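You operate a simulated robot arm through the tools that you are given. There is no shell and no other tool.

You run a simulated robot arm. Do the job below in one go: nothing can be reset, and whatever is moved stays where it is left.

TASK
Roll the bubbles out of the cover in the green jig and wipe the smear off the blue press.
Fine: roller back in its slot; cleaner from the cleaner tin on the white cloth from the grey bench, fume box left on; cloth back, cap closed again. What is to be rubbed or washed off counts as gone when no trace of it is left.

Only the result counts: the job must be done as asked and must still hold three seconds after the hand-in. Knocking over, shifting, dropping, spilling or breaking anything else fails it. Lids that push on must go on centred and level and be pressed home; caps that screw on are set level and turned clockwise until they are tight. Flat cloth is picked up by pressing the open fingertips on it (5 to 10 N) and closing them slowly along it; thin cloth reads only 2 to 8 mm in the jaws.

THE ROBOT
A 7-joint arm with a fingered hand, fixed in place. Base frame: the origin is on the floor under the middle of its stand, x ahead of it, y to its left, z up; the work surface is at about z = 90. Readings come in cm, rad, newtons and seconds.
It reaches about 122.8 cm from its shoulder. Its first joint turns from -2.007 to 2.007 rad. Payload 5 kg.
The TCP is the grasp point between the finger pads, 3.2 cm short of the fingertips. In the tool frame z runs along the fingers and y along their closing line. The gripper opens to 16 cm; its body begins 8.9 cm behind the TCP. The gripper is a hand of 4 fingers: y runs from the thumb to the fingers, the wrist lies at [0, 0, -26.7] in the tool frame.
Orientation is that of the tool frame in the base frame, as [roll, pitch, yaw] about the fixed x, y, z axes, in that order (R = Rz(yaw) Ry(pitch) Rx(roll)). With the fingers straight down and closing along the base's y, the tool's x points along the base's -x, its y along +y and its z along -z.

THE INTERFACE
- The arm moves only by the tool arm_command. Its argument "commands" is a list of rows, each a list of 6 numbers: the shift along the tool's x, y, z in cm, then the turn, a rotation vector about the tool's x, y, z in rad. In form: [[x, y, z, rx, ry, rz], ...]. A call has 1 to 20 rows; each row shifts and turns the commanded pose from where the row before left it, along the tool's axes as they then stand. A row lasts 0.2 s, in which the tool goes at most 5 cm and 0.15 rad; a call with a longer step from one row to the next is refused whole. Where a pose cannot be reached the arm comes as near as it can. A force on the tool above 40 N (or 10 N above the force at the start of the call, whichever is more), or a blocked arm, ends the call early, and 0.2 s more pass. In this call time passes only in rows, and 0.2 s behind the last. The reply holds the time, the measured pose of the TCP, the force on the tool along the base axes, the opening and the grip force, in the units named above and with some noise, with the torque about the TCP (base axes, N m) and any sound that the robot's microphone picked up, and new pictures: "show" is both (left out), scene, wrist or none.
- Cameras (640 x 400 px; columns grow to the right, rows downward): "scene" is fixed at [40.2, -65.11, 174.34]; the picture's right is [0.60, -0.80, 0.00], its down [-0.65, -0.48, -0.59] and it looks along [0.47, 0.35, -0.81] (base axes); focal length 292 px, centre (320, 200). "wrist" rides on the gripper at [8, -0.4, -11.4] in the tool frame; the picture's right is [0.05, 1.00, 0.00], its down [-0.82, 0.04, -0.58] and it looks along [-0.58, 0.03, 0.82] (tool axes); focal length 265 px, centre (320, 200). There is no depth. A picture from a camera that has moved, and an enlarged one, comes with that camera's place and axes in the base frame and with its lens.
- move_column(by): slides the trunk up (or, below 0, down) by that many cm; the arm rides with it, the base frame stays. It gives what a move gives, with no picture.
- set_fingers(finger1, finger2, finger3, thumb_bend): sets how far each is bent, from 0 (flat) to 1 (curled in); at 0.3 the hand is open as for a grip, at 0.7 the pads meet at the TCP. One left out holds its place. A second passes; each finger stops where it meets its share of the squeeze, and holds until it gets a number again. It is the only way to open and close the hand. It gives what a move gives, with no picture; readings hold the bend of each and the force on the fingers (four entries, about 0 where the hand has none), thumb and palm.
- enlarge(camera, box): a new picture of the part [left, top, right, bottom] of that camera's present view, enlarged. The clock stands still meanwhile.
- job_done(): hands the job in; it is judged then, once.

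Places have to be worked out from the pictures, the camera data and where the tool is seen. Open the gripper and draw the arm clear of the work before you hand the job in, unless the task says otherwise.

The tools are called after "Call:" as a command line: name --pt "numbers of a row" for each row, then --argument value for the rest, lists and objects as JSON in quotes. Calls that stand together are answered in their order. arm_command: Moves the arm, as the interface text tells. Its arguments: {"type":"object","properties":{"commands":{"type":"array","items":{"type":"array","items":{"type":"number"}}},"show":{"type":"string","enum":["both","scene","wrist","none"]}},"required":["commands"]} The other tools are called the same way: move_column (by) moves the trunk up or down; set_fingers (finger1, finger2, finger3, thumb_bend) moves the fingers one by one; enlarge (camera, box) takes an enlarged picture of a part of a camera's view; job_done () hands the job in.

At the start:

```text
t: 0.0
tool_pos: [58.26, -4.77, 139.65]
tool_rot: [3.141, -0.002, -3.141]
ft_force: [-0.1, -0.3, -0.2]
torque: [0.0, 0.0, -0.02]
opening: 15.98
grasp_force: 0.1
shape: jaw
bend: [0.3, 0.3, 0.3, 0.3]
finger forces: [0.0, 0.0, 0.0, 0.0, 0.0, 0.0]
trunk travel left (down, up): [-80.0, 19.0]
```

scene: 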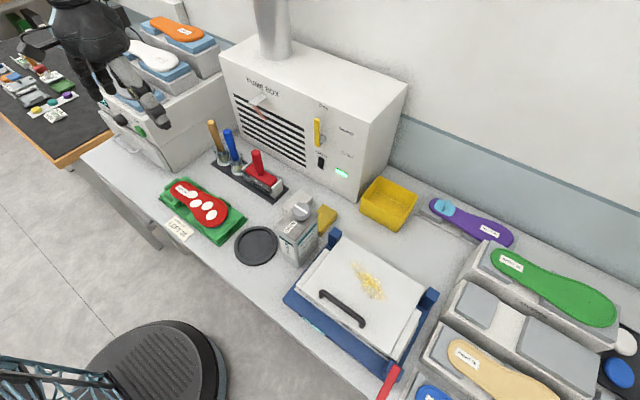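
wrist: 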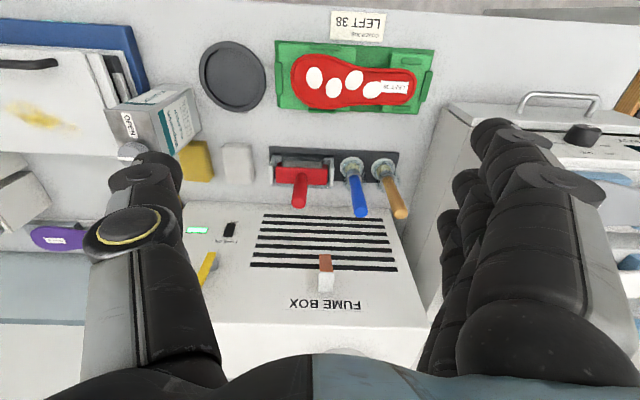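

The scene shows a green jig with a red cover (white bubbles), a rack with a red-handled roller, a fume box, a cleaner tin and a blue press with a yellow smear. I look closer at each area before moving.

Call:
enlarge --camera "scene" --box '[150, 110, 350, 260]'

Call:
enlarge --camera "scene" --box '[220, 170, 460, 380]'

Call:
enlarge --camera "scene" --box '[0, 0, 240, 180]'

Call:
enlarge --camera "scene" --box '[400, 200, 640, 400]'

Call:
enlarge --camera "wrist" --box '[0, 0, 320, 250]'

Call:
enlarge --camera "wrist" --box '[180, 130, 450, 320]'

```text
2.67 times, centred on (250, 185) of scene
camera zoom: at [40.2, -65.11, 174.34], right [0.6, -0.8, 0.0], down [-0.65, -0.48, -0.59], along [0.47, 0.35, -0.81], focal length 778 px, centre (507, 240)
```

zoom: 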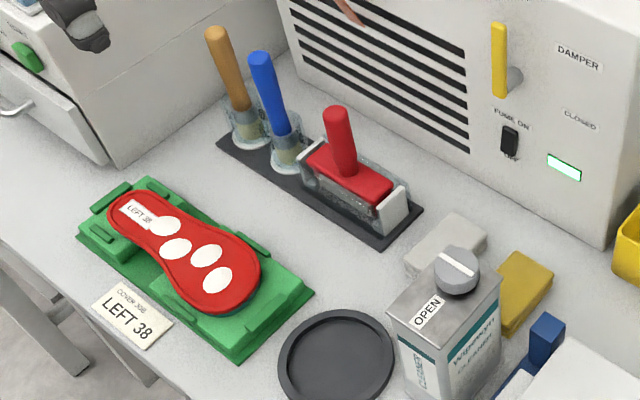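

```text
1.90 times, centred on (340, 275) of scene
camera zoom: at [40.2, -65.11, 174.34], right [0.6, -0.8, 0.0], down [-0.65, -0.48, -0.59], along [0.47, 0.35, -0.81], focal length 556 px, centre (282, 57)
```

zoom: 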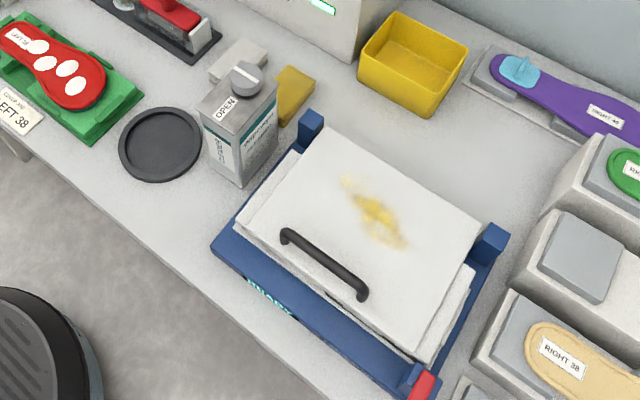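

```text
2.22 times, centred on (120, 90) of scene
camera zoom: at [40.2, -65.11, 174.34], right [0.6, -0.8, 0.0], down [-0.65, -0.48, -0.59], along [0.47, 0.35, -0.81], focal length 648 px, centre (764, 444)
```

zoom: 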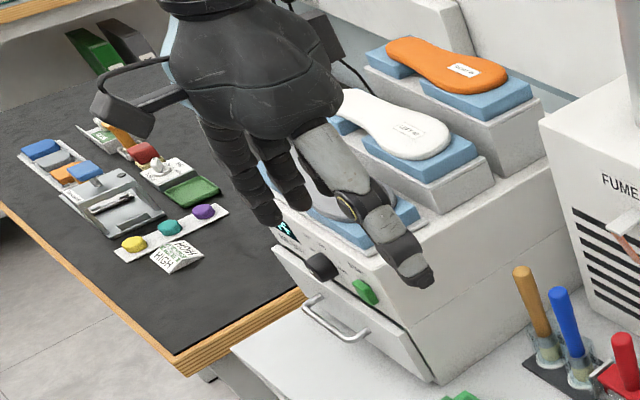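

```text
2.00 times, centred on (520, 300) of scene
camera zoom: at [40.2, -65.11, 174.34], right [0.6, -0.8, 0.0], down [-0.65, -0.48, -0.59], along [0.47, 0.35, -0.81], focal length 583 px, centre (-80, 0)
```

zoom: 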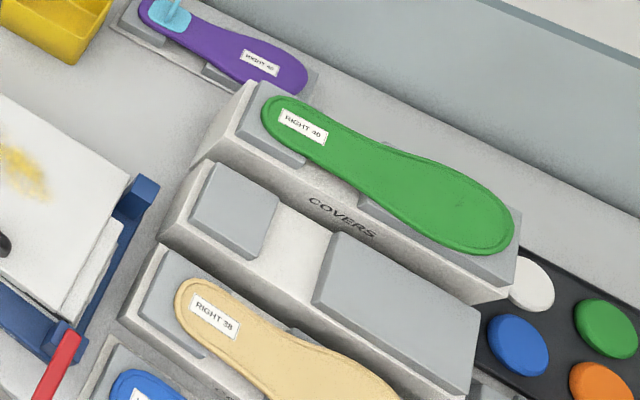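

```text
1.60 times, centred on (160, 125) of wrist
camera zoom: at [50.18, -5.2, 151.07], right [-0.05, 1.0, 0.0], down [0.82, 0.04, 0.58], along [0.58, 0.03, -0.82], focal length 425 px, centre (576, 320)
```

zoom: 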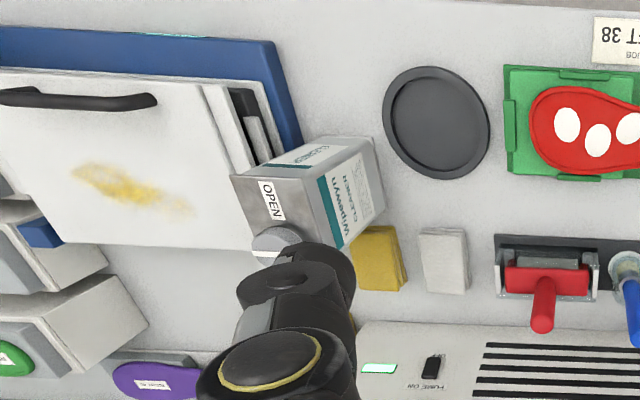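

```text
2.11 times, centred on (315, 225) of wrist
camera zoom: at [50.18, -5.2, 151.07], right [-0.05, 1.0, 0.0], down [0.82, 0.04, 0.58], along [0.58, 0.03, -0.82], focal length 559 px, centre (330, 147)
```

zoom: 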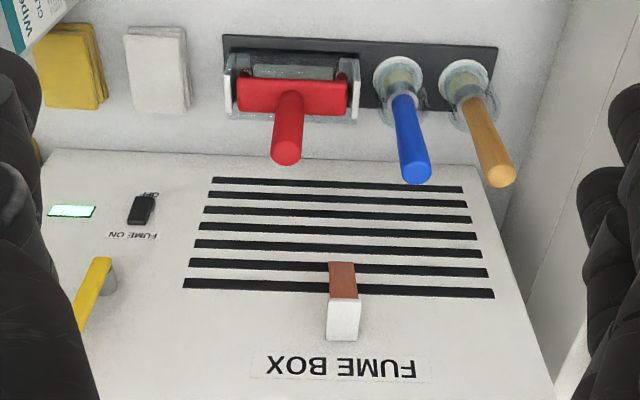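

I enlarge the fume box controls, the tin and its labels further.

Call:
enlarge --camera "scene" --box '[290, 90, 370, 190]'

Call:
enlarge --camera "scene" --box '[260, 180, 350, 270]'

Call:
enlarge --camera "wrist" --box '[90, 90, 210, 165]'

Call:
enlarge --camera "wrist" --box '[180, 180, 300, 255]'

Call:
enlarge --camera "scene" --box '[150, 165, 250, 250]'

Call:
enlarge --camera "scene" --box '[280, 220, 440, 370]'

Call:
enlarge --camera "scene" --box '[200, 110, 300, 210]'

```text
4.00 times, centred on (330, 140) of scene
camera zoom: at [40.2, -65.11, 174.34], right [0.6, -0.8, 0.0], down [-0.65, -0.48, -0.59], along [0.47, 0.35, -0.81], focal length 1167 px, centre (280, 440)
```

zoom: 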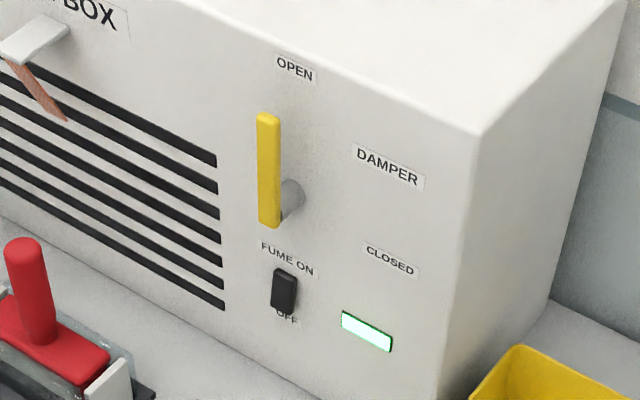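

```text
4.44 times, centred on (305, 225) of scene
camera zoom: at [40.2, -65.11, 174.34], right [0.6, -0.8, 0.0], down [-0.65, -0.48, -0.59], along [0.47, 0.35, -0.81], focal length 1296 px, centre (387, 89)
```

zoom: 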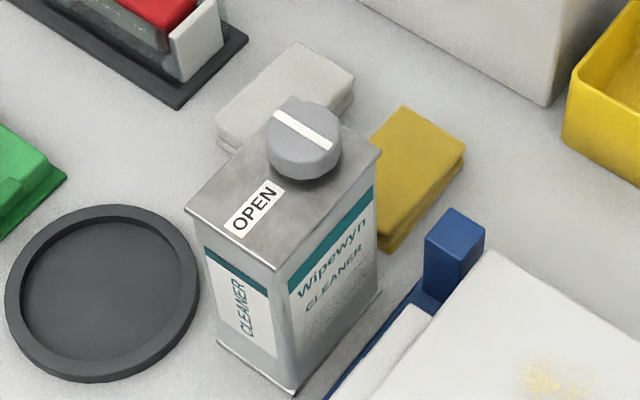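

```text
5.33 times, centred on (150, 128) of wrist
camera zoom: at [50.18, -5.2, 151.07], right [-0.05, 1.0, 0.0], down [0.82, 0.04, 0.58], along [0.58, 0.03, -0.82], focal length 1416 px, centre (1227, 587)
```

zoom: 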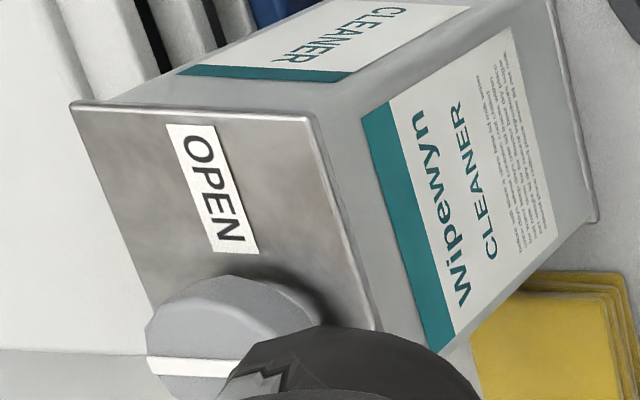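

```text
5.33 times, centred on (240, 218) of wrist
camera zoom: at [50.18, -5.2, 151.07], right [-0.05, 1.0, 0.0], down [0.82, 0.04, 0.58], along [0.58, 0.03, -0.82], focal length 1416 px, centre (747, 107)
```

zoom: 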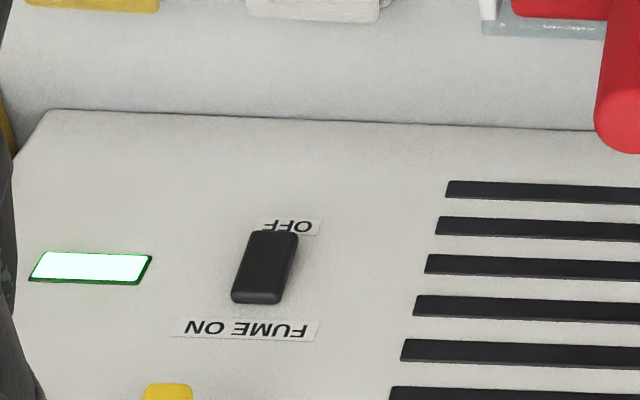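

```text
4.71 times, centred on (200, 208) of scene
camera zoom: at [40.2, -65.11, 174.34], right [0.6, -0.8, 0.0], down [-0.65, -0.48, -0.59], along [0.47, 0.35, -0.81], focal length 1373 px, centre (885, 165)
```

zoom: 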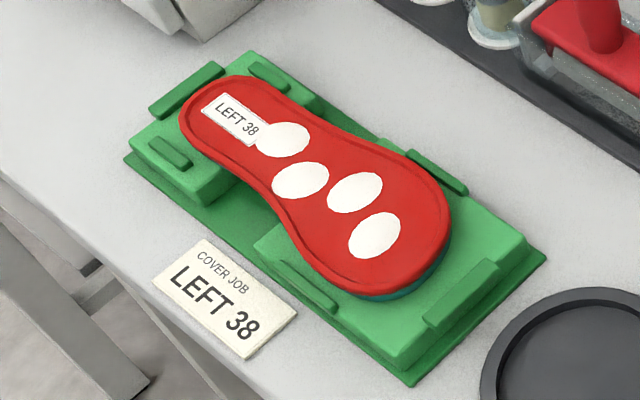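

```text
2.67 times, centred on (360, 295) of scene
camera zoom: at [40.2, -65.11, 174.34], right [0.6, -0.8, 0.0], down [-0.65, -0.48, -0.59], along [0.47, 0.35, -0.81], focal length 778 px, centre (213, -53)
```

zoom: 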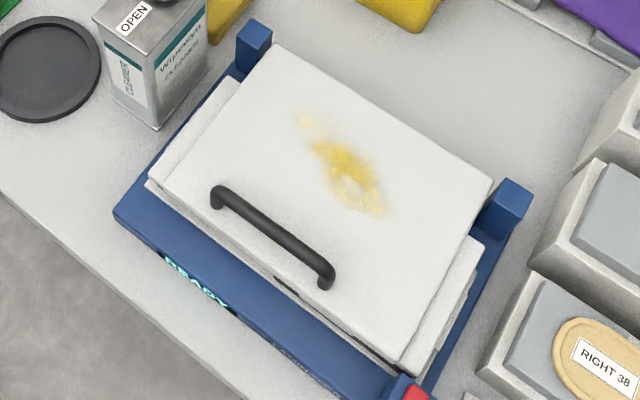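

```text
4.00 times, centred on (250, 160) of scene
camera zoom: at [40.2, -65.11, 174.34], right [0.6, -0.8, 0.0], down [-0.65, -0.48, -0.59], along [0.47, 0.35, -0.81], focal length 1167 px, centre (600, 360)
```

zoom: 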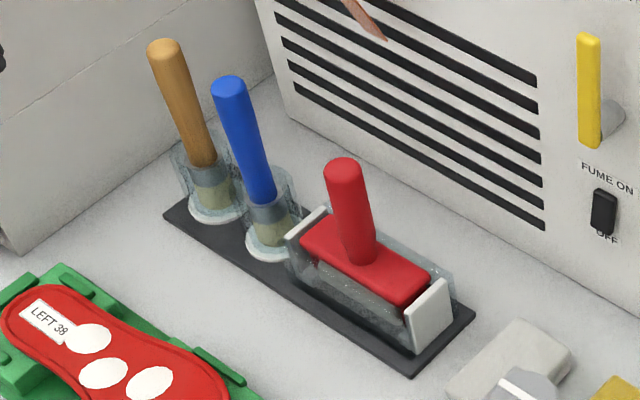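

The fume lamp is lit, the switch is at FUME ON and the damper lever points at OPEN, so the fume box stays as it is. From two views I put the roller handle at about (82, -7.8), z 97–107, and the bubbles near x 60–62, y -6.5..5, z ~95. I move the hand back and down for a closer look at the jig.

Call:
arm_command --pt "2.6 1 4 0 0 0" --pt "2.6 1 4 0 0 0" --pt "2.6 1 4 0 0 0" --pt "2.6 1 4 0 0 0" --pt "2.6 1 4 0 0 0" --pt "0 0 0 0 0 0" --show "both"

```text
t: 1.4
tool_pos: [45.16, 0.17, 119.81]
tool_rot: [-3.14, 0.0, 3.139]
ft_force: [-0.9, -0.1, 0.2]
torque: [0.02, 0.01, 0.01]
opening: 16.0
grasp_force: 0.1
shape: jaw
bend: [0.3, 0.3, 0.3, 0.3]
finger forces: [0.0, 0.1, 0.1, 0.1, 0.1, 0.0]
trunk travel left (down, up): [-80.0, 19.0]
camera wrist: at [37.24, -0.15, 131.17], right [-0.05, 1.0, 0.0], down [0.82, 0.04, 0.58], along [0.58, 0.03, -0.82], focal length 265 px, centre (320, 200)
```

scene: 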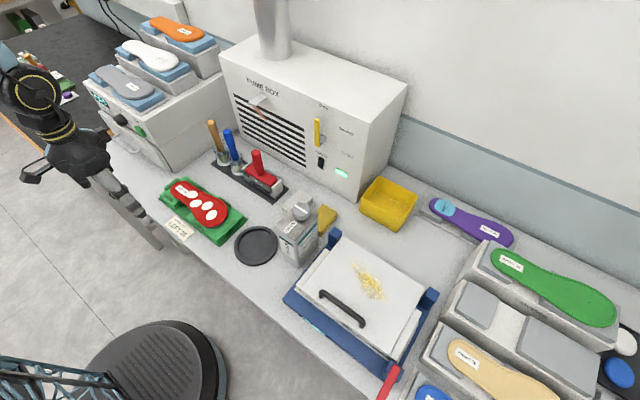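
wrist: 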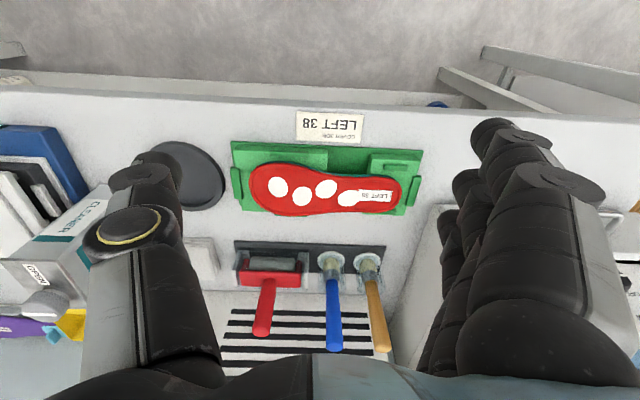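

The hand now looks straight at the jig and rack. I enlarge both to measure them.

Call:
enlarge --camera "wrist" --box '[220, 90, 440, 228]'

Call:
enlarge --camera "wrist" --box '[160, 220, 400, 370]'

Call:
enlarge --camera "wrist" --box '[0, 110, 240, 350]'

Call:
enlarge --camera "scene" --box '[60, 50, 220, 180]'

```text
2.90 times, centred on (330, 159) of wrist
camera zoom: at [37.24, -0.15, 131.17], right [-0.05, 1.0, 0.0], down [0.82, 0.04, 0.58], along [0.58, 0.03, -0.82], focal length 769 px, centre (291, 319)
```

zoom: 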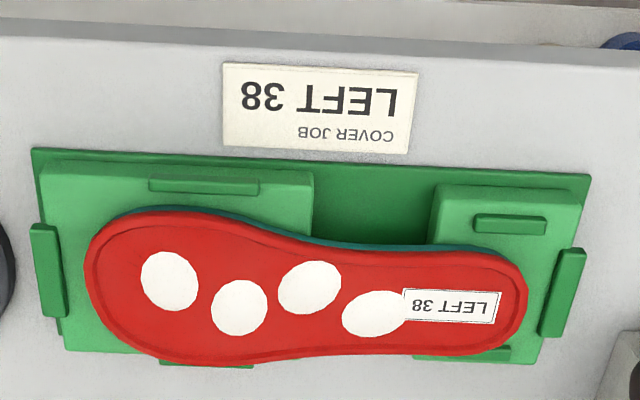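

```text
2.67 times, centred on (280, 295) of wrist
camera zoom: at [37.24, -0.15, 131.17], right [-0.05, 1.0, 0.0], down [0.82, 0.04, 0.58], along [0.58, 0.03, -0.82], focal length 708 px, centre (427, -53)
```

zoom: 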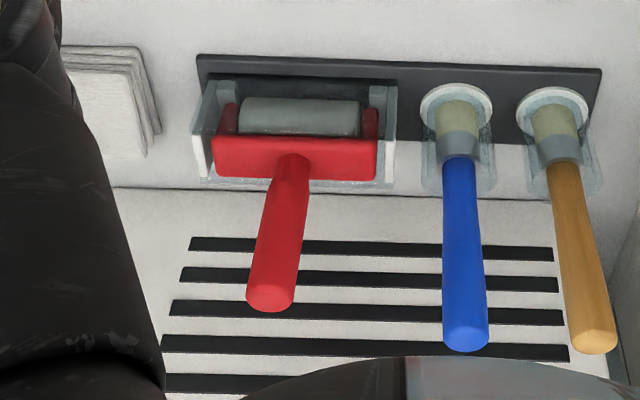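

```text
1.67 times, centred on (120, 230) of wrist
camera zoom: at [37.24, -0.15, 131.17], right [-0.05, 1.0, 0.0], down [0.82, 0.04, 0.58], along [0.58, 0.03, -0.82], focal length 442 px, centre (653, 150)
```

zoom: 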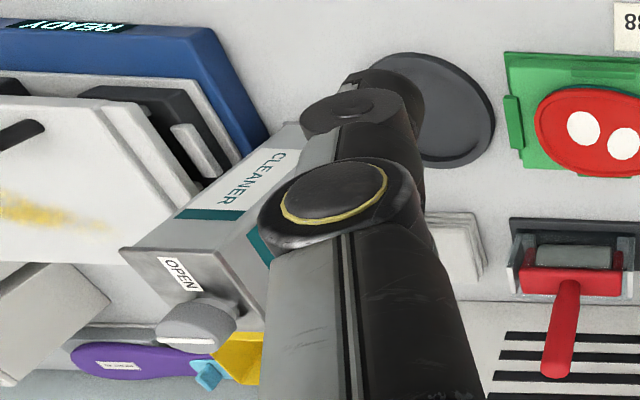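

```text
3.08 times, centred on (140, 115) of scene
camera zoom: at [40.2, -65.11, 174.34], right [0.6, -0.8, 0.0], down [-0.65, -0.48, -0.59], along [0.47, 0.35, -0.81], focal length 898 px, centre (874, 462)
```

zoom: 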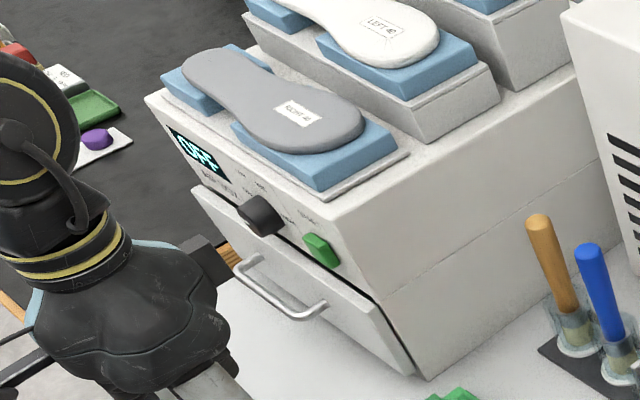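

The cover top is about z 95, with bubbles at about (60.6,-5.7), (62.1,-1.8), (60.6,2.1) and (62.3,5.8). The roller (about 9 cm long, axis along y) sits under its vertical handle. I partly close the fingers first, so they clear the neighbouring brushes.

Call:
set_fingers --finger1 0.47 --finger2 0.47 --finger3 0.47 --thumb_bend 0.47

Call:
enlarge --camera "wrist" --box '[0, 0, 640, 400]'

```text
t: 2.4
tool_pos: [45.24, 0.13, 119.67]
tool_rot: [3.141, 0.0, 3.141]
ft_force: [0.1, 0.7, -0.5]
torque: [0.01, 0.03, 0.02]
opening: 10.4
grasp_force: 0.1
shape: fingers
bend: [0.47, 0.47, 0.47, 0.47]
finger forces: [0.0, 0.1, 0.0, 0.1, 0.0, 0.0]
trunk travel left (down, up): [-80.0, 19.0]
```

```text
1.00 times, centred on (320, 200) of wrist (not enlarged: the box is as wide or as high as the picture)
camera zoom: at [37.34, -0.12, 131.18], right [-0.05, 1.0, 0.0], down [0.82, 0.04, 0.58], along [0.58, 0.03, -0.82], focal length 265 px, centre (320, 200)
```

zoom: 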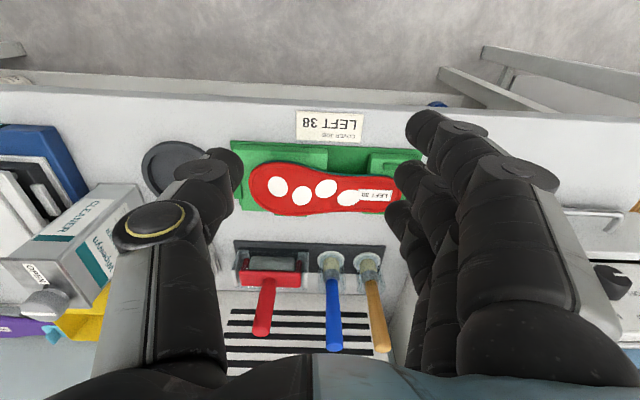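

At bend 0.47 the opening is 10.4 cm, but the three thick fingers on +y would come close to the blue brush. I turn the hand a quarter turn so the fingers are on the -x side and the thumb on the +x side, then look.

Call:
arm_command --pt "0 0 0 0 0 -0.1428" --pt "0 0 0 0 0 -0.1428" --pt "0 0 0 0 0 -0.1428" --pt "0 0 0 0 0 -0.1428" --pt "0 0 0 0 0 -0.1428" --pt "0 0 0 0 0 -0.1428" --pt "0 0 0 0 0 -0.1428" --pt "0 0 0 0 0 -0.1428" --pt "0 0 0 0 0 -0.1428" --pt "0 0 0 0 0 -0.1428" --pt "0 0 0 0 0 -0.1428" --pt "0 0 0 0 0 0" --show "both"

```text
t: 5.0
tool_pos: [45.08, -0.03, 119.7]
tool_rot: [3.14, 0.001, -1.571]
ft_force: [-0.5, 0.0, 0.6]
torque: [0.0, -0.01, -0.01]
opening: 10.39
grasp_force: 0.0
shape: fingers
bend: [0.47, 0.47, 0.47, 0.47]
finger forces: [0.0, 0.1, 0.1, 0.0, 0.0, 0.0]
trunk travel left (down, up): [-80.0, 19.0]
camera wrist: at [45.66, -7.83, 131.08], right [-1.0, -0.05, 0.0], down [-0.04, 0.82, 0.58], along [-0.03, 0.58, -0.82], focal length 265 px, centre (320, 200)
```

scene: 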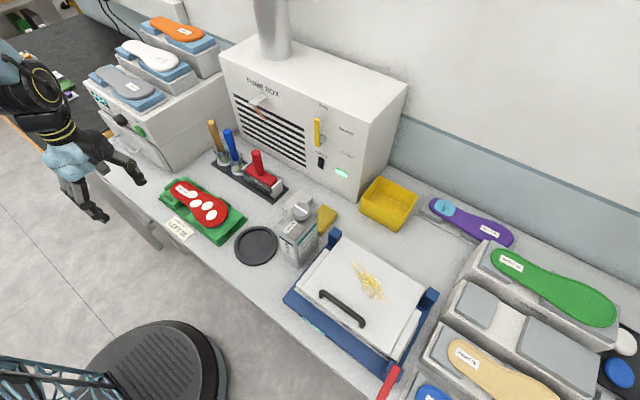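
wrist: 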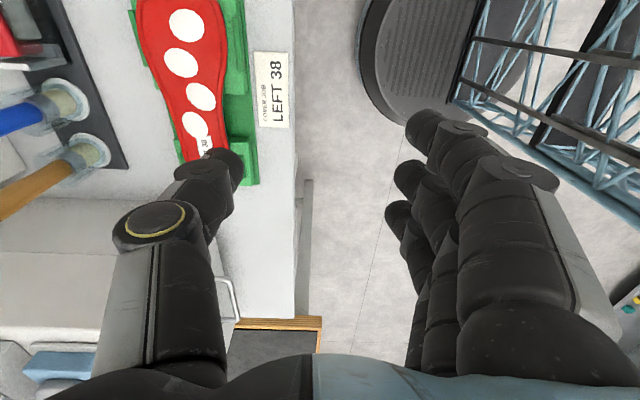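

The turn worked (yaw -1.571, camera now on the -y side). I carry the hand at z≈120 over towards the roller handle, stopping short at about x 75 to look.

Call:
arm_command --pt "1.3 -4.7 0 0 0 0" --pt "1.3 -4.7 0 0 0 0" --pt "1.3 -4.7 0 0 0 0" --pt "1.3 -4.7 0 0 0 0" --pt "1.3 -4.7 0 0 0 0" --pt "1.3 -4.7 0 0 0 0" --pt "0 -4.0 0 0 0 0" --pt "0 0 0 0 0 0" --show "both"

```text
t: 6.8
tool_pos: [77.38, -7.64, 119.68]
tool_rot: [-3.141, -0.001, -1.572]
ft_force: [-0.7, -0.1, -0.7]
torque: [0.0, -0.02, 0.01]
opening: 10.38
grasp_force: 0.0
shape: fingers
bend: [0.47, 0.47, 0.47, 0.47]
finger forces: [0.0, 0.1, 0.0, 0.1, 0.0, 0.0]
trunk travel left (down, up): [-80.0, 19.0]
camera wrist: at [77.85, -15.56, 131.15], right [-1.0, -0.05, 0.0], down [-0.04, 0.82, 0.58], along [-0.03, 0.58, -0.82], focal length 265 px, centre (320, 200)
```

scene: 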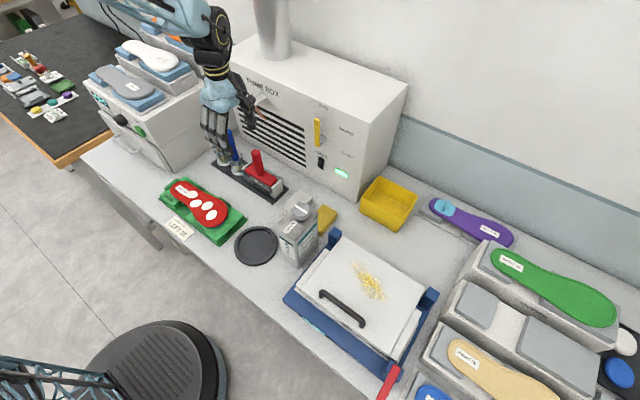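
wrist: 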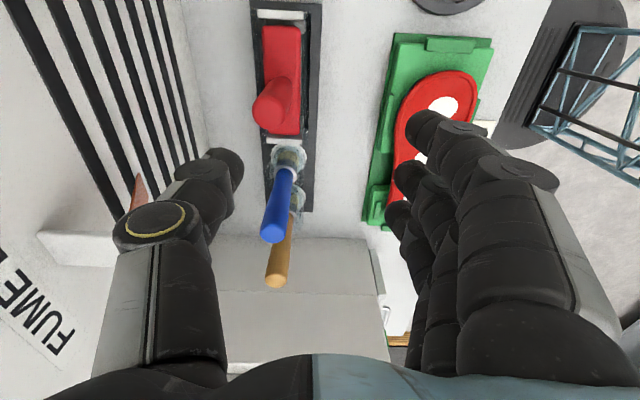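

The handle top appears near (82.2, -8.3). I enlarge the view to refine its position and see any tilt before lowering.

Call:
enlarge --camera "wrist" --box '[220, 0, 340, 160]'

Call:
enlarge --camera "scene" --box '[180, 60, 300, 210]'

```text
2.50 times, centred on (280, 80) of wrist
camera zoom: at [77.85, -15.56, 131.15], right [-1.0, -0.05, 0.0], down [-0.04, 0.82, 0.58], along [-0.03, 0.58, -0.82], focal length 664 px, centre (420, 500)
```

zoom: 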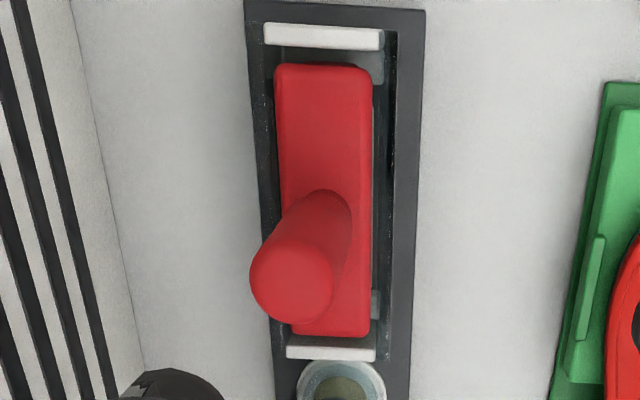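

```text
2.67 times, centred on (240, 135) of scene
camera zoom: at [40.2, -65.11, 174.34], right [0.6, -0.8, 0.0], down [-0.65, -0.48, -0.59], along [0.47, 0.35, -0.81], focal length 778 px, centre (533, 373)
```

zoom: 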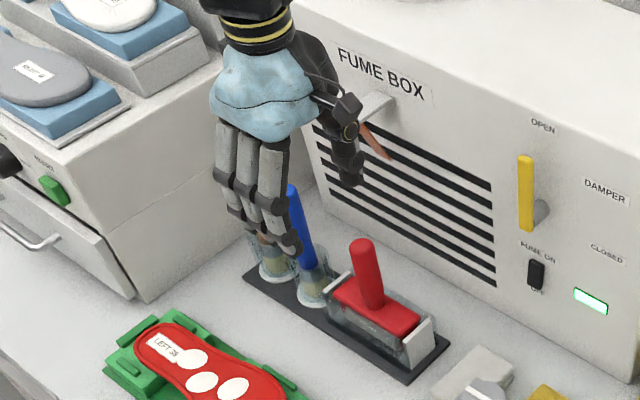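

The handle is vertical at about (82.0, -8.0), 3 cm thick, top z≈107. I centre over it and lower partway to check the alignment between thumb and fingers.

Call:
arm_command --pt "0.36 -4.6 0 0 0 0" --pt "0 0 3 0 0 0" --pt "0 0 3 0 0 0" --pt "0 0 2 0 0 0" --pt "0 0 0 0 0 0" --show "both"

```text
t: 8.0
tool_pos: [82.0, -7.73, 111.74]
tool_rot: [3.141, 0.0, -1.572]
ft_force: [0.0, 0.1, 0.5]
torque: [0.03, -0.02, 0.0]
opening: 10.37
grasp_force: 0.0
shape: fingers
bend: [0.47, 0.47, 0.47, 0.47]
finger forces: [0.1, 0.0, 0.0, 0.1, 0.0, 0.1]
trunk travel left (down, up): [-80.0, 19.0]
camera wrist: at [82.5, -15.73, 123.14], right [-1.0, -0.05, 0.0], down [-0.04, 0.82, 0.58], along [-0.03, 0.58, -0.82], focal length 265 px, centre (320, 200)
```

scene: 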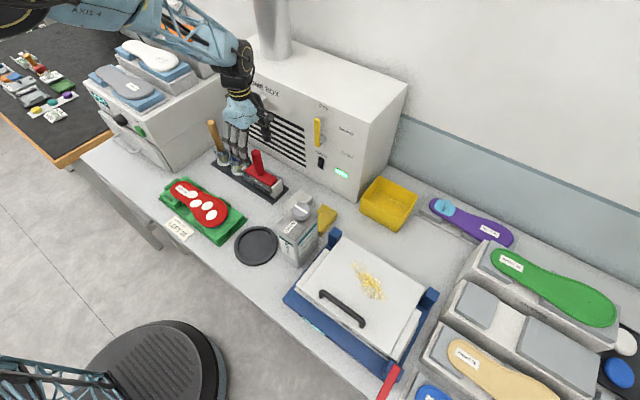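
wrist: 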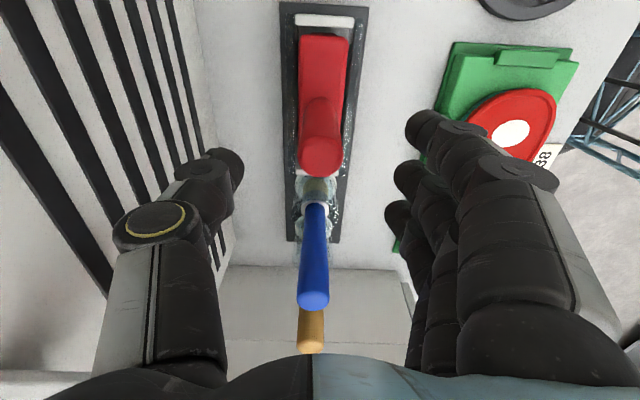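

Handle top projects to (82.1, -8.0), right between thumb and fingers, and the brushes are clear of the palm. I lower to z≈103.

Call:
arm_command --pt "0.25 -0.1 2.0 0 0 0" --pt "0 0 2.5 0 0 0" --pt "0 0 2.5 0 0 0" --pt "0 0 1.7 0 0 0" --pt "0 0 0 0 0 0" --show "both"

```text
t: 9.2
tool_pos: [82.1, -8.36, 102.96]
tool_rot: [-3.141, -0.001, -1.571]
ft_force: [0.8, -0.1, -0.3]
torque: [-0.01, 0.01, -0.01]
opening: 10.39
grasp_force: 0.1
shape: fingers
bend: [0.47, 0.47, 0.47, 0.47]
finger forces: [0.0, 0.1, 0.1, 0.0, 0.0, 0.0]
trunk travel left (down, up): [-80.0, 19.0]
camera wrist: at [82.57, -16.22, 114.37], right [-1.0, -0.05, 0.0], down [-0.04, 0.82, 0.58], along [-0.03, 0.58, -0.82], focal length 265 px, centre (320, 200)
```

scene: 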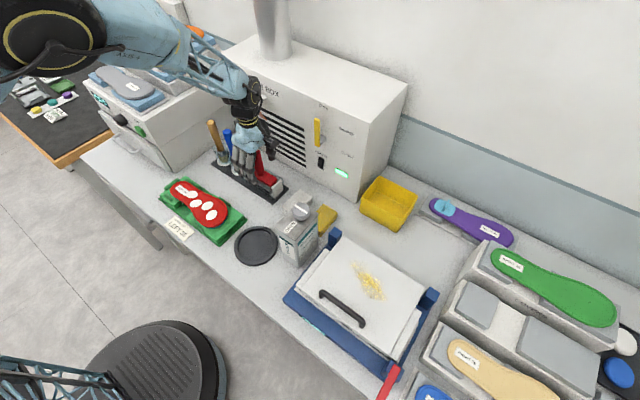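
wrist: 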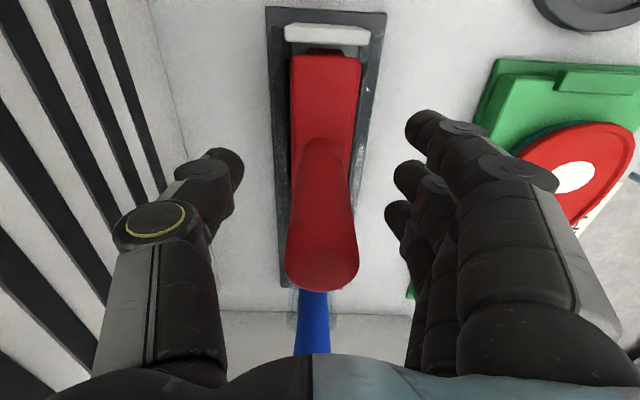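

The handle is centred between the pads. I nudge 0.3 cm in +y and close the fingers on it.

Call:
arm_command --pt "-0.3 0 0 0 0 0" --pt "0 0 0 0 0 0" --show "none"

Call:
set_fingers --finger1 0.58 --finger2 0.58 --finger3 0.58 --thumb_bend 0.58

Call:
enlarge --camera "wrist" --box '[0, 0, 640, 400]'

```text
t: 9.8
tool_pos: [81.92, -8.02, 102.98]
tool_rot: [-3.14, 0.0, -1.572]
ft_force: [0.4, 0.4, 0.4]
torque: [0.01, 0.0, 0.0]
opening: 10.38
grasp_force: 0.0
shape: fingers
bend: [0.47, 0.47, 0.47, 0.47]
finger forces: [0.1, 0.1, 0.0, 0.2, 0.1, 0.1]
trunk travel left (down, up): [-80.0, 19.0]
```

```text
t: 10.8
tool_pos: [82.0, -7.87, 103.03]
tool_rot: [-3.141, 0.0, -1.573]
ft_force: [0.6, -0.2, 0.3]
torque: [-0.02, -0.03, 0.01]
opening: 6.51
grasp_force: 0.0
shape: fingers
bend: [0.57, 0.57, 0.57, 0.57]
finger forces: [0.1, 0.0, 0.1, 0.0, 0.0, 0.0]
trunk travel left (down, up): [-80.0, 19.0]
```

```text
1.00 times, centred on (320, 200) of wrist (not enlarged: the box is as wide or as high as the picture)
camera zoom: at [82.52, -15.92, 114.39], right [-1.0, -0.05, 0.0], down [-0.04, 0.82, 0.58], along [-0.03, 0.58, -0.82], focal length 265 px, centre (320, 200)
```

zoom: 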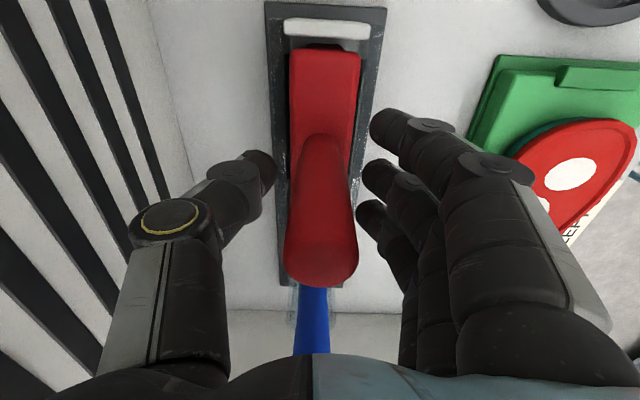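

The fingers are evenly spaced on both sides of the handle with 6.5 cm opening. I close fully now.

Call:
set_fingers --finger1 0.8 --finger2 0.8 --finger3 0.8 --thumb_bend 0.8

Call:
enlarge --camera "wrist" --box '[0, 0, 640, 400]'

```text
t: 11.8
tool_pos: [81.99, -8.06, 102.98]
tool_rot: [3.141, 0.001, -1.571]
ft_force: [0.0, -0.3, -4.0]
torque: [0.02, 0.15, -0.03]
opening: 1.83
grasp_force: 14.1
shape: fingers
bend: [0.8, 0.61, 0.8, 0.71]
finger forces: [0.0, 14.5, 0.0, 0.0, 14.0, 0.1]
trunk travel left (down, up): [-80.0, 19.0]
```

```text
1.00 times, centred on (320, 200) of wrist (not enlarged: the box is as wide or as high as the picture)
camera zoom: at [82.54, -15.92, 114.36], right [-1.0, -0.05, 0.0], down [-0.04, 0.82, 0.58], along [-0.03, 0.58, -0.82], focal length 265 px, centre (320, 200)
```

zoom: 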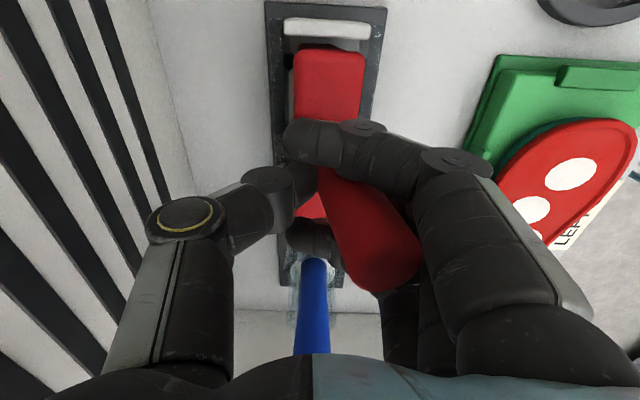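

The thumb reached the handle first and tilted it; only the middle finger and the thumb hold. I back the thumb and fingers off so the roller can settle upright again, and look.

Call:
set_fingers --finger1 0.5 --finger2 0.5 --finger3 0.5 --thumb_bend 0.5

Call:
enlarge --camera "wrist" --box '[0, 0, 640, 400]'

Call:
enlarge --camera "scene" --box '[200, 70, 320, 210]'

```text
t: 12.8
tool_pos: [82.01, -8.12, 102.95]
tool_rot: [3.141, 0.001, -1.574]
ft_force: [-0.4, -0.7, 0.2]
torque: [-0.02, 0.04, 0.02]
opening: 9.04
grasp_force: 0.1
shape: fingers
bend: [0.5, 0.5, 0.5, 0.5]
finger forces: [0.0, 0.0, 0.0, 0.0, 0.0, 0.0]
trunk travel left (down, up): [-80.0, 19.0]
```

```text
1.00 times, centred on (320, 200) of wrist (not enlarged: the box is as wide or as high as the picture)
camera zoom: at [82.52, -15.92, 114.39], right [-1.0, -0.05, 0.0], down [-0.04, 0.82, 0.58], along [-0.03, 0.58, -0.82], focal length 265 px, centre (320, 200)
```

zoom: 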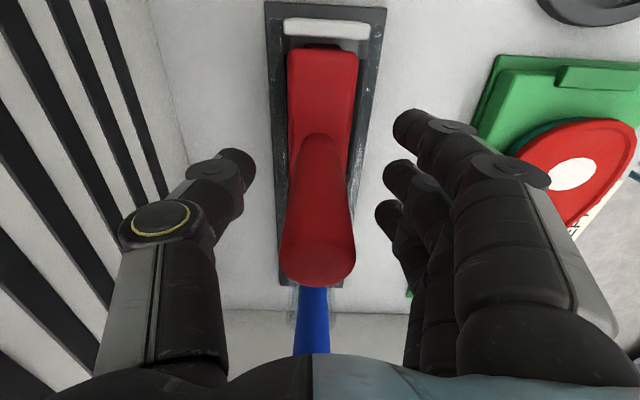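

```text
2.86 times, centred on (260, 140) of scene
camera zoom: at [40.2, -65.11, 174.34], right [0.6, -0.8, 0.0], down [-0.65, -0.48, -0.59], along [0.47, 0.35, -0.81], focal length 833 px, centre (491, 371)
```

zoom: 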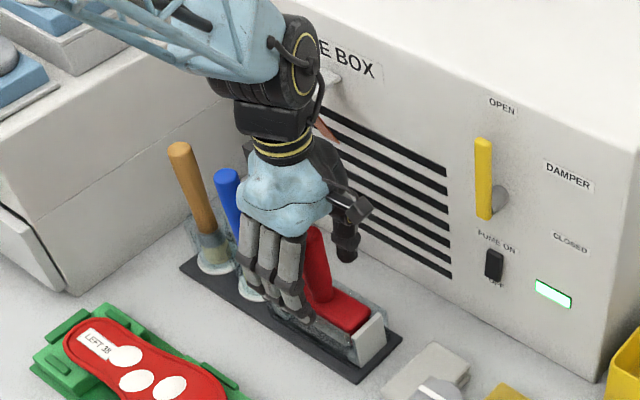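

The handle is back upright. Now I place the three fingers first (thumb away) up against the handle, then bring the thumb on.

Call:
set_fingers --finger1 0.63 --finger2 0.63 --finger3 0.63

Call:
enlarge --camera "wrist" --box '[180, 0, 500, 400]'

```text
t: 13.8
tool_pos: [82.03, -7.99, 103.05]
tool_rot: [-3.14, -0.002, -1.573]
ft_force: [-0.3, 0.0, -0.1]
torque: [0.02, 0.0, -0.02]
opening: 6.68
grasp_force: 0.3
shape: fingers
bend: [0.63, 0.63, 0.63, 0.5]
finger forces: [0.0, 0.2, 0.1, 0.1, 0.0, 0.1]
trunk travel left (down, up): [-80.0, 19.0]
```

```text
1.00 times, centred on (340, 200) of wrist (not enlarged: the box is as wide or as high as the picture)
camera zoom: at [82.52, -15.92, 114.39], right [-1.0, -0.05, 0.0], down [-0.04, 0.82, 0.58], along [-0.03, 0.58, -0.82], focal length 265 px, centre (300, 200)
```

zoom: 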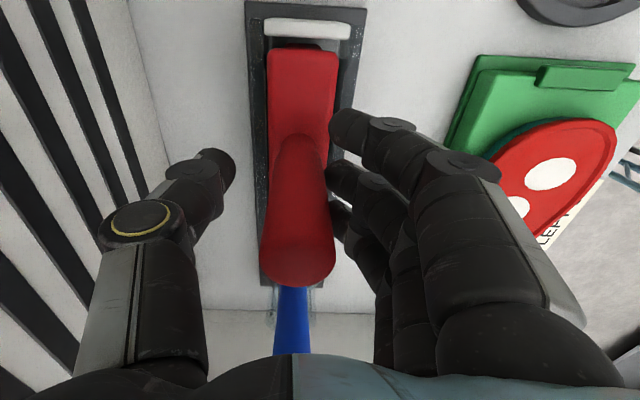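

Finger 2 is just about touching. I bring the thumb in gently to 0.63.

Call:
set_fingers --thumb_bend 0.63

Call:
enlarge --camera "wrist" --box '[180, 0, 500, 400]'

```text
t: 14.8
tool_pos: [81.98, -7.83, 102.99]
tool_rot: [3.141, -0.001, -1.572]
ft_force: [0.4, -0.3, -1.1]
torque: [-0.04, 0.01, 0.02]
opening: 4.5
grasp_force: 0.5
shape: fingers
bend: [0.63, 0.63, 0.63, 0.62]
finger forces: [0.0, 0.6, 0.1, 0.0, 1.0, 0.0]
trunk travel left (down, up): [-80.0, 19.0]
```

```text
1.00 times, centred on (340, 200) of wrist (not enlarged: the box is as wide or as high as the picture)
camera zoom: at [82.53, -15.92, 114.39], right [-1.0, -0.05, 0.0], down [-0.04, 0.82, 0.58], along [-0.03, 0.58, -0.82], focal length 265 px, centre (300, 200)
```

zoom: 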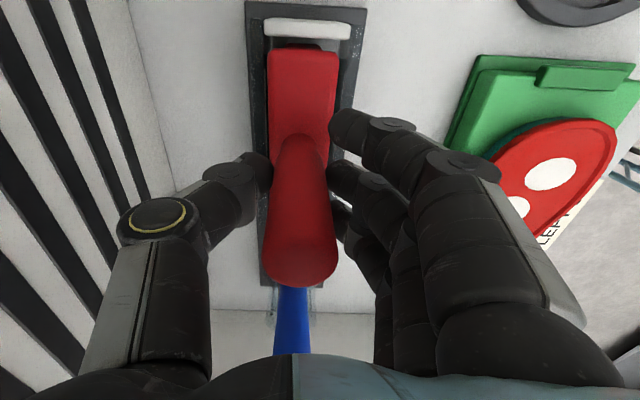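

Both pads touch lightly with the handle upright. I hold the middle finger and tighten only the thumb against it.

Call:
set_fingers --thumb_bend 0.8

Call:
enlarge --camera "wrist" --box '[180, 0, 500, 400]'

```text
t: 15.8
tool_pos: [82.08, -7.91, 102.9]
tool_rot: [3.14, 0.0, -1.573]
ft_force: [10.8, 0.2, -2.9]
torque: [0.02, -0.08, 0.01]
opening: 3.27
grasp_force: 11.2
shape: fingers
bend: [0.63, 0.58, 0.63, 0.72]
finger forces: [0.1, 6.3, 0.0, 0.0, 16.3, 0.0]
trunk travel left (down, up): [-80.0, 19.0]
```

```text
1.00 times, centred on (340, 200) of wrist (not enlarged: the box is as wide or as high as the picture)
camera zoom: at [82.64, -15.91, 114.35], right [-1.0, -0.05, 0.0], down [-0.04, 0.82, 0.58], along [-0.03, 0.58, -0.82], focal length 265 px, centre (300, 200)
```

zoom: 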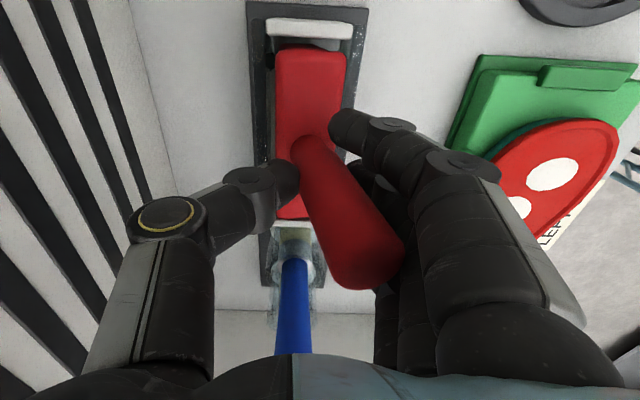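

The finger is compliant (gave from 0.63 to 0.58), so thumb and finger must be tightened in balance. I release the thumb a little to let the handle stand up, then tighten both with matched targets.

Call:
set_fingers --finger2 0.64 --thumb_bend 0.61

Call:
set_fingers --finger2 0.69 --thumb_bend 0.66

Call:
enlarge --camera "wrist" --box '[180, 0, 500, 400]'

```text
t: 16.8
tool_pos: [81.94, -7.97, 102.84]
tool_rot: [3.141, 0.0, -1.575]
ft_force: [-0.1, -0.2, 0.4]
torque: [0.0, 0.02, 0.0]
opening: 4.7
grasp_force: 0.0
shape: fingers
bend: [0.63, 0.64, 0.63, 0.61]
finger forces: [0.0, 0.3, 0.0, 0.2, 0.5, 0.0]
trunk travel left (down, up): [-80.0, 19.0]
```

```text
t: 17.8
tool_pos: [82.05, -8.11, 103.03]
tool_rot: [3.14, 0.0, -1.573]
ft_force: [0.2, -0.7, -0.3]
torque: [0.03, 0.01, 0.02]
opening: 4.49
grasp_force: 6.2
shape: fingers
bend: [0.63, 0.64, 0.63, 0.64]
finger forces: [0.0, 5.8, 0.0, 0.1, 5.8, 0.0]
trunk travel left (down, up): [-80.0, 19.0]
```

```text
1.00 times, centred on (340, 200) of wrist (not enlarged: the box is as wide or as high as the picture)
camera zoom: at [82.53, -15.92, 114.37], right [-1.0, -0.05, 0.0], down [-0.04, 0.82, 0.58], along [-0.03, 0.58, -0.82], focal length 265 px, centre (300, 200)
```

zoom: 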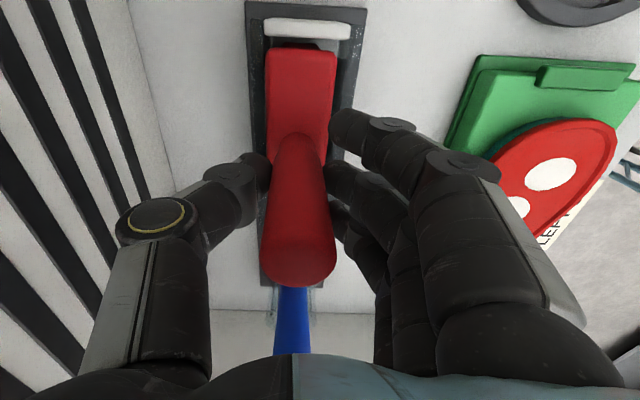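

Balanced at 5.8 N each with the handle upright. I tighten further in the same proportion.

Call:
set_fingers --finger2 0.74 --thumb_bend 0.685

Call:
enlarge --camera "wrist" --box '[180, 0, 500, 400]'

```text
t: 18.8
tool_pos: [81.89, -8.03, 102.94]
tool_rot: [-3.141, 0.001, -1.574]
ft_force: [0.6, 1.3, -0.6]
torque: [-0.01, -0.01, -0.01]
opening: 4.31
grasp_force: 8.5
shape: fingers
bend: [0.63, 0.64, 0.63, 0.65]
finger forces: [0.1, 8.7, 0.0, 0.0, 8.6, 0.1]
trunk travel left (down, up): [-80.0, 19.0]
```

```text
1.00 times, centred on (340, 200) of wrist (not enlarged: the box is as wide or as high as the picture)
camera zoom: at [82.54, -15.92, 114.37], right [-1.0, -0.05, 0.0], down [-0.04, 0.82, 0.58], along [-0.03, 0.58, -0.82], focal length 265 px, centre (300, 200)
```

zoom: 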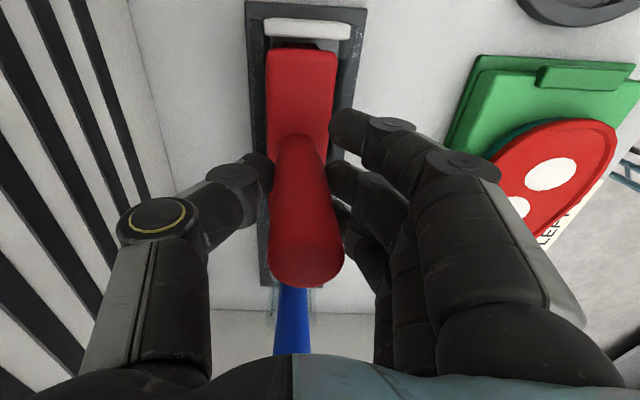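

Slight lean only. I tighten a bit more, favouring the finger side, and wrap the outer fingers around.

Call:
set_fingers --finger1 0.75 --finger2 0.84 --finger3 0.75 --thumb_bend 0.7

Call:
enlarge --camera "wrist" --box '[180, 0, 500, 400]'

```text
t: 19.8
tool_pos: [82.04, -8.02, 102.89]
tool_rot: [-3.141, 0.001, -1.572]
ft_force: [-0.4, -0.1, 0.1]
torque: [0.02, 0.02, 0.0]
opening: 2.48
grasp_force: 9.8
shape: fingers
bend: [0.75, 0.63, 0.75, 0.67]
finger forces: [0.1, 10.3, 0.1, 0.0, 9.8, 0.0]
trunk travel left (down, up): [-80.0, 19.0]
```

```text
1.00 times, centred on (340, 200) of wrist (not enlarged: the box is as wide or as high as the picture)
camera zoom: at [82.53, -15.92, 114.38], right [-1.0, -0.05, 0.0], down [-0.04, 0.82, 0.58], along [-0.03, 0.58, -0.82], focal length 265 px, centre (300, 200)
```

zoom: 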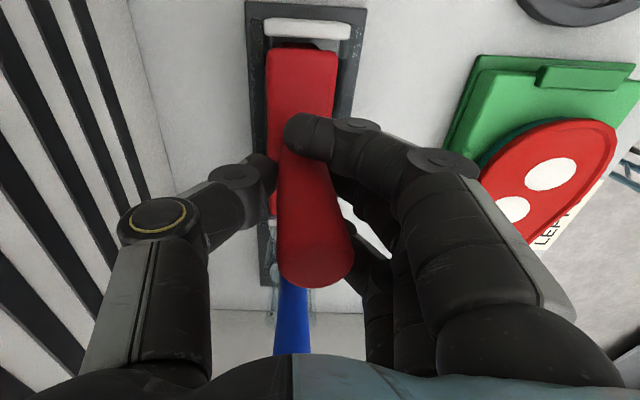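

The small lean is only about the roller's own axis, so it does not matter for rolling. I tighten once more, then test-lift slightly.

Call:
set_fingers --finger2 0.95 --thumb_bend 0.72

Call:
arm_command --pt "0 0 -0.5 0 0 0" --pt "0 0 -0.5 0 0 0" --pt "0 0 0 0 0 0" --show "both"

```text
t: 20.8
tool_pos: [81.97, -8.04, 102.99]
tool_rot: [3.141, 0.0, -1.572]
ft_force: [-0.6, 0.2, 0.0]
torque: [0.03, 0.09, -0.01]
opening: 2.27
grasp_force: 9.6
shape: fingers
bend: [0.75, 0.62, 0.75, 0.68]
finger forces: [0.0, 10.5, 0.1, 0.0, 9.5, 0.0]
trunk travel left (down, up): [-80.0, 19.0]
```

```text
t: 21.6
tool_pos: [81.93, -8.01, 104.05]
tool_rot: [3.14, 0.002, -1.574]
ft_force: [-0.6, 0.8, -2.9]
torque: [-0.01, 0.07, -0.01]
opening: 2.32
grasp_force: 10.1
shape: fingers
bend: [0.75, 0.62, 0.75, 0.68]
finger forces: [0.1, 10.5, 0.1, 0.0, 9.5, 0.0]
trunk travel left (down, up): [-80.0, 19.0]
camera wrist: at [82.5, -15.92, 115.39], right [-1.0, -0.05, 0.0], down [-0.04, 0.82, 0.58], along [-0.03, 0.58, -0.82], focal length 265 px, centre (320, 200)
```

scene: 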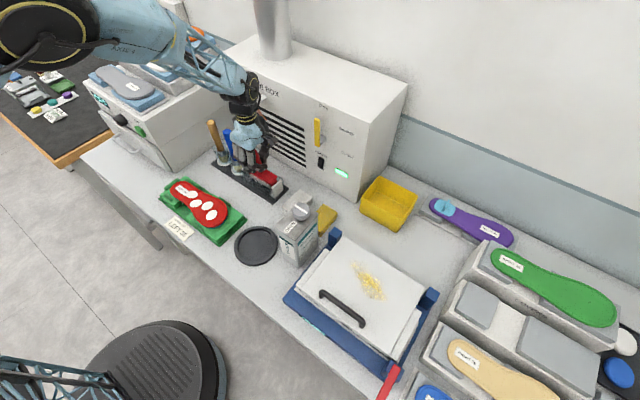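
wrist: 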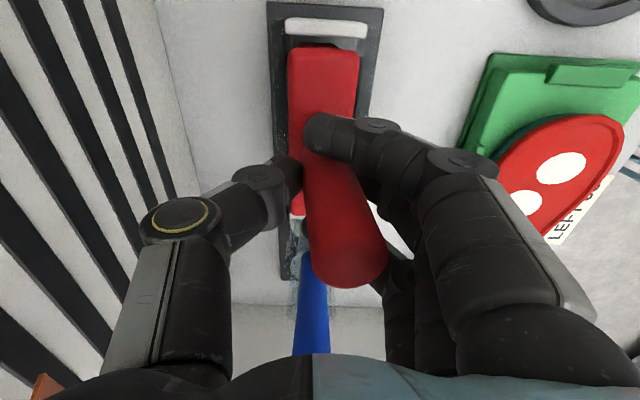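

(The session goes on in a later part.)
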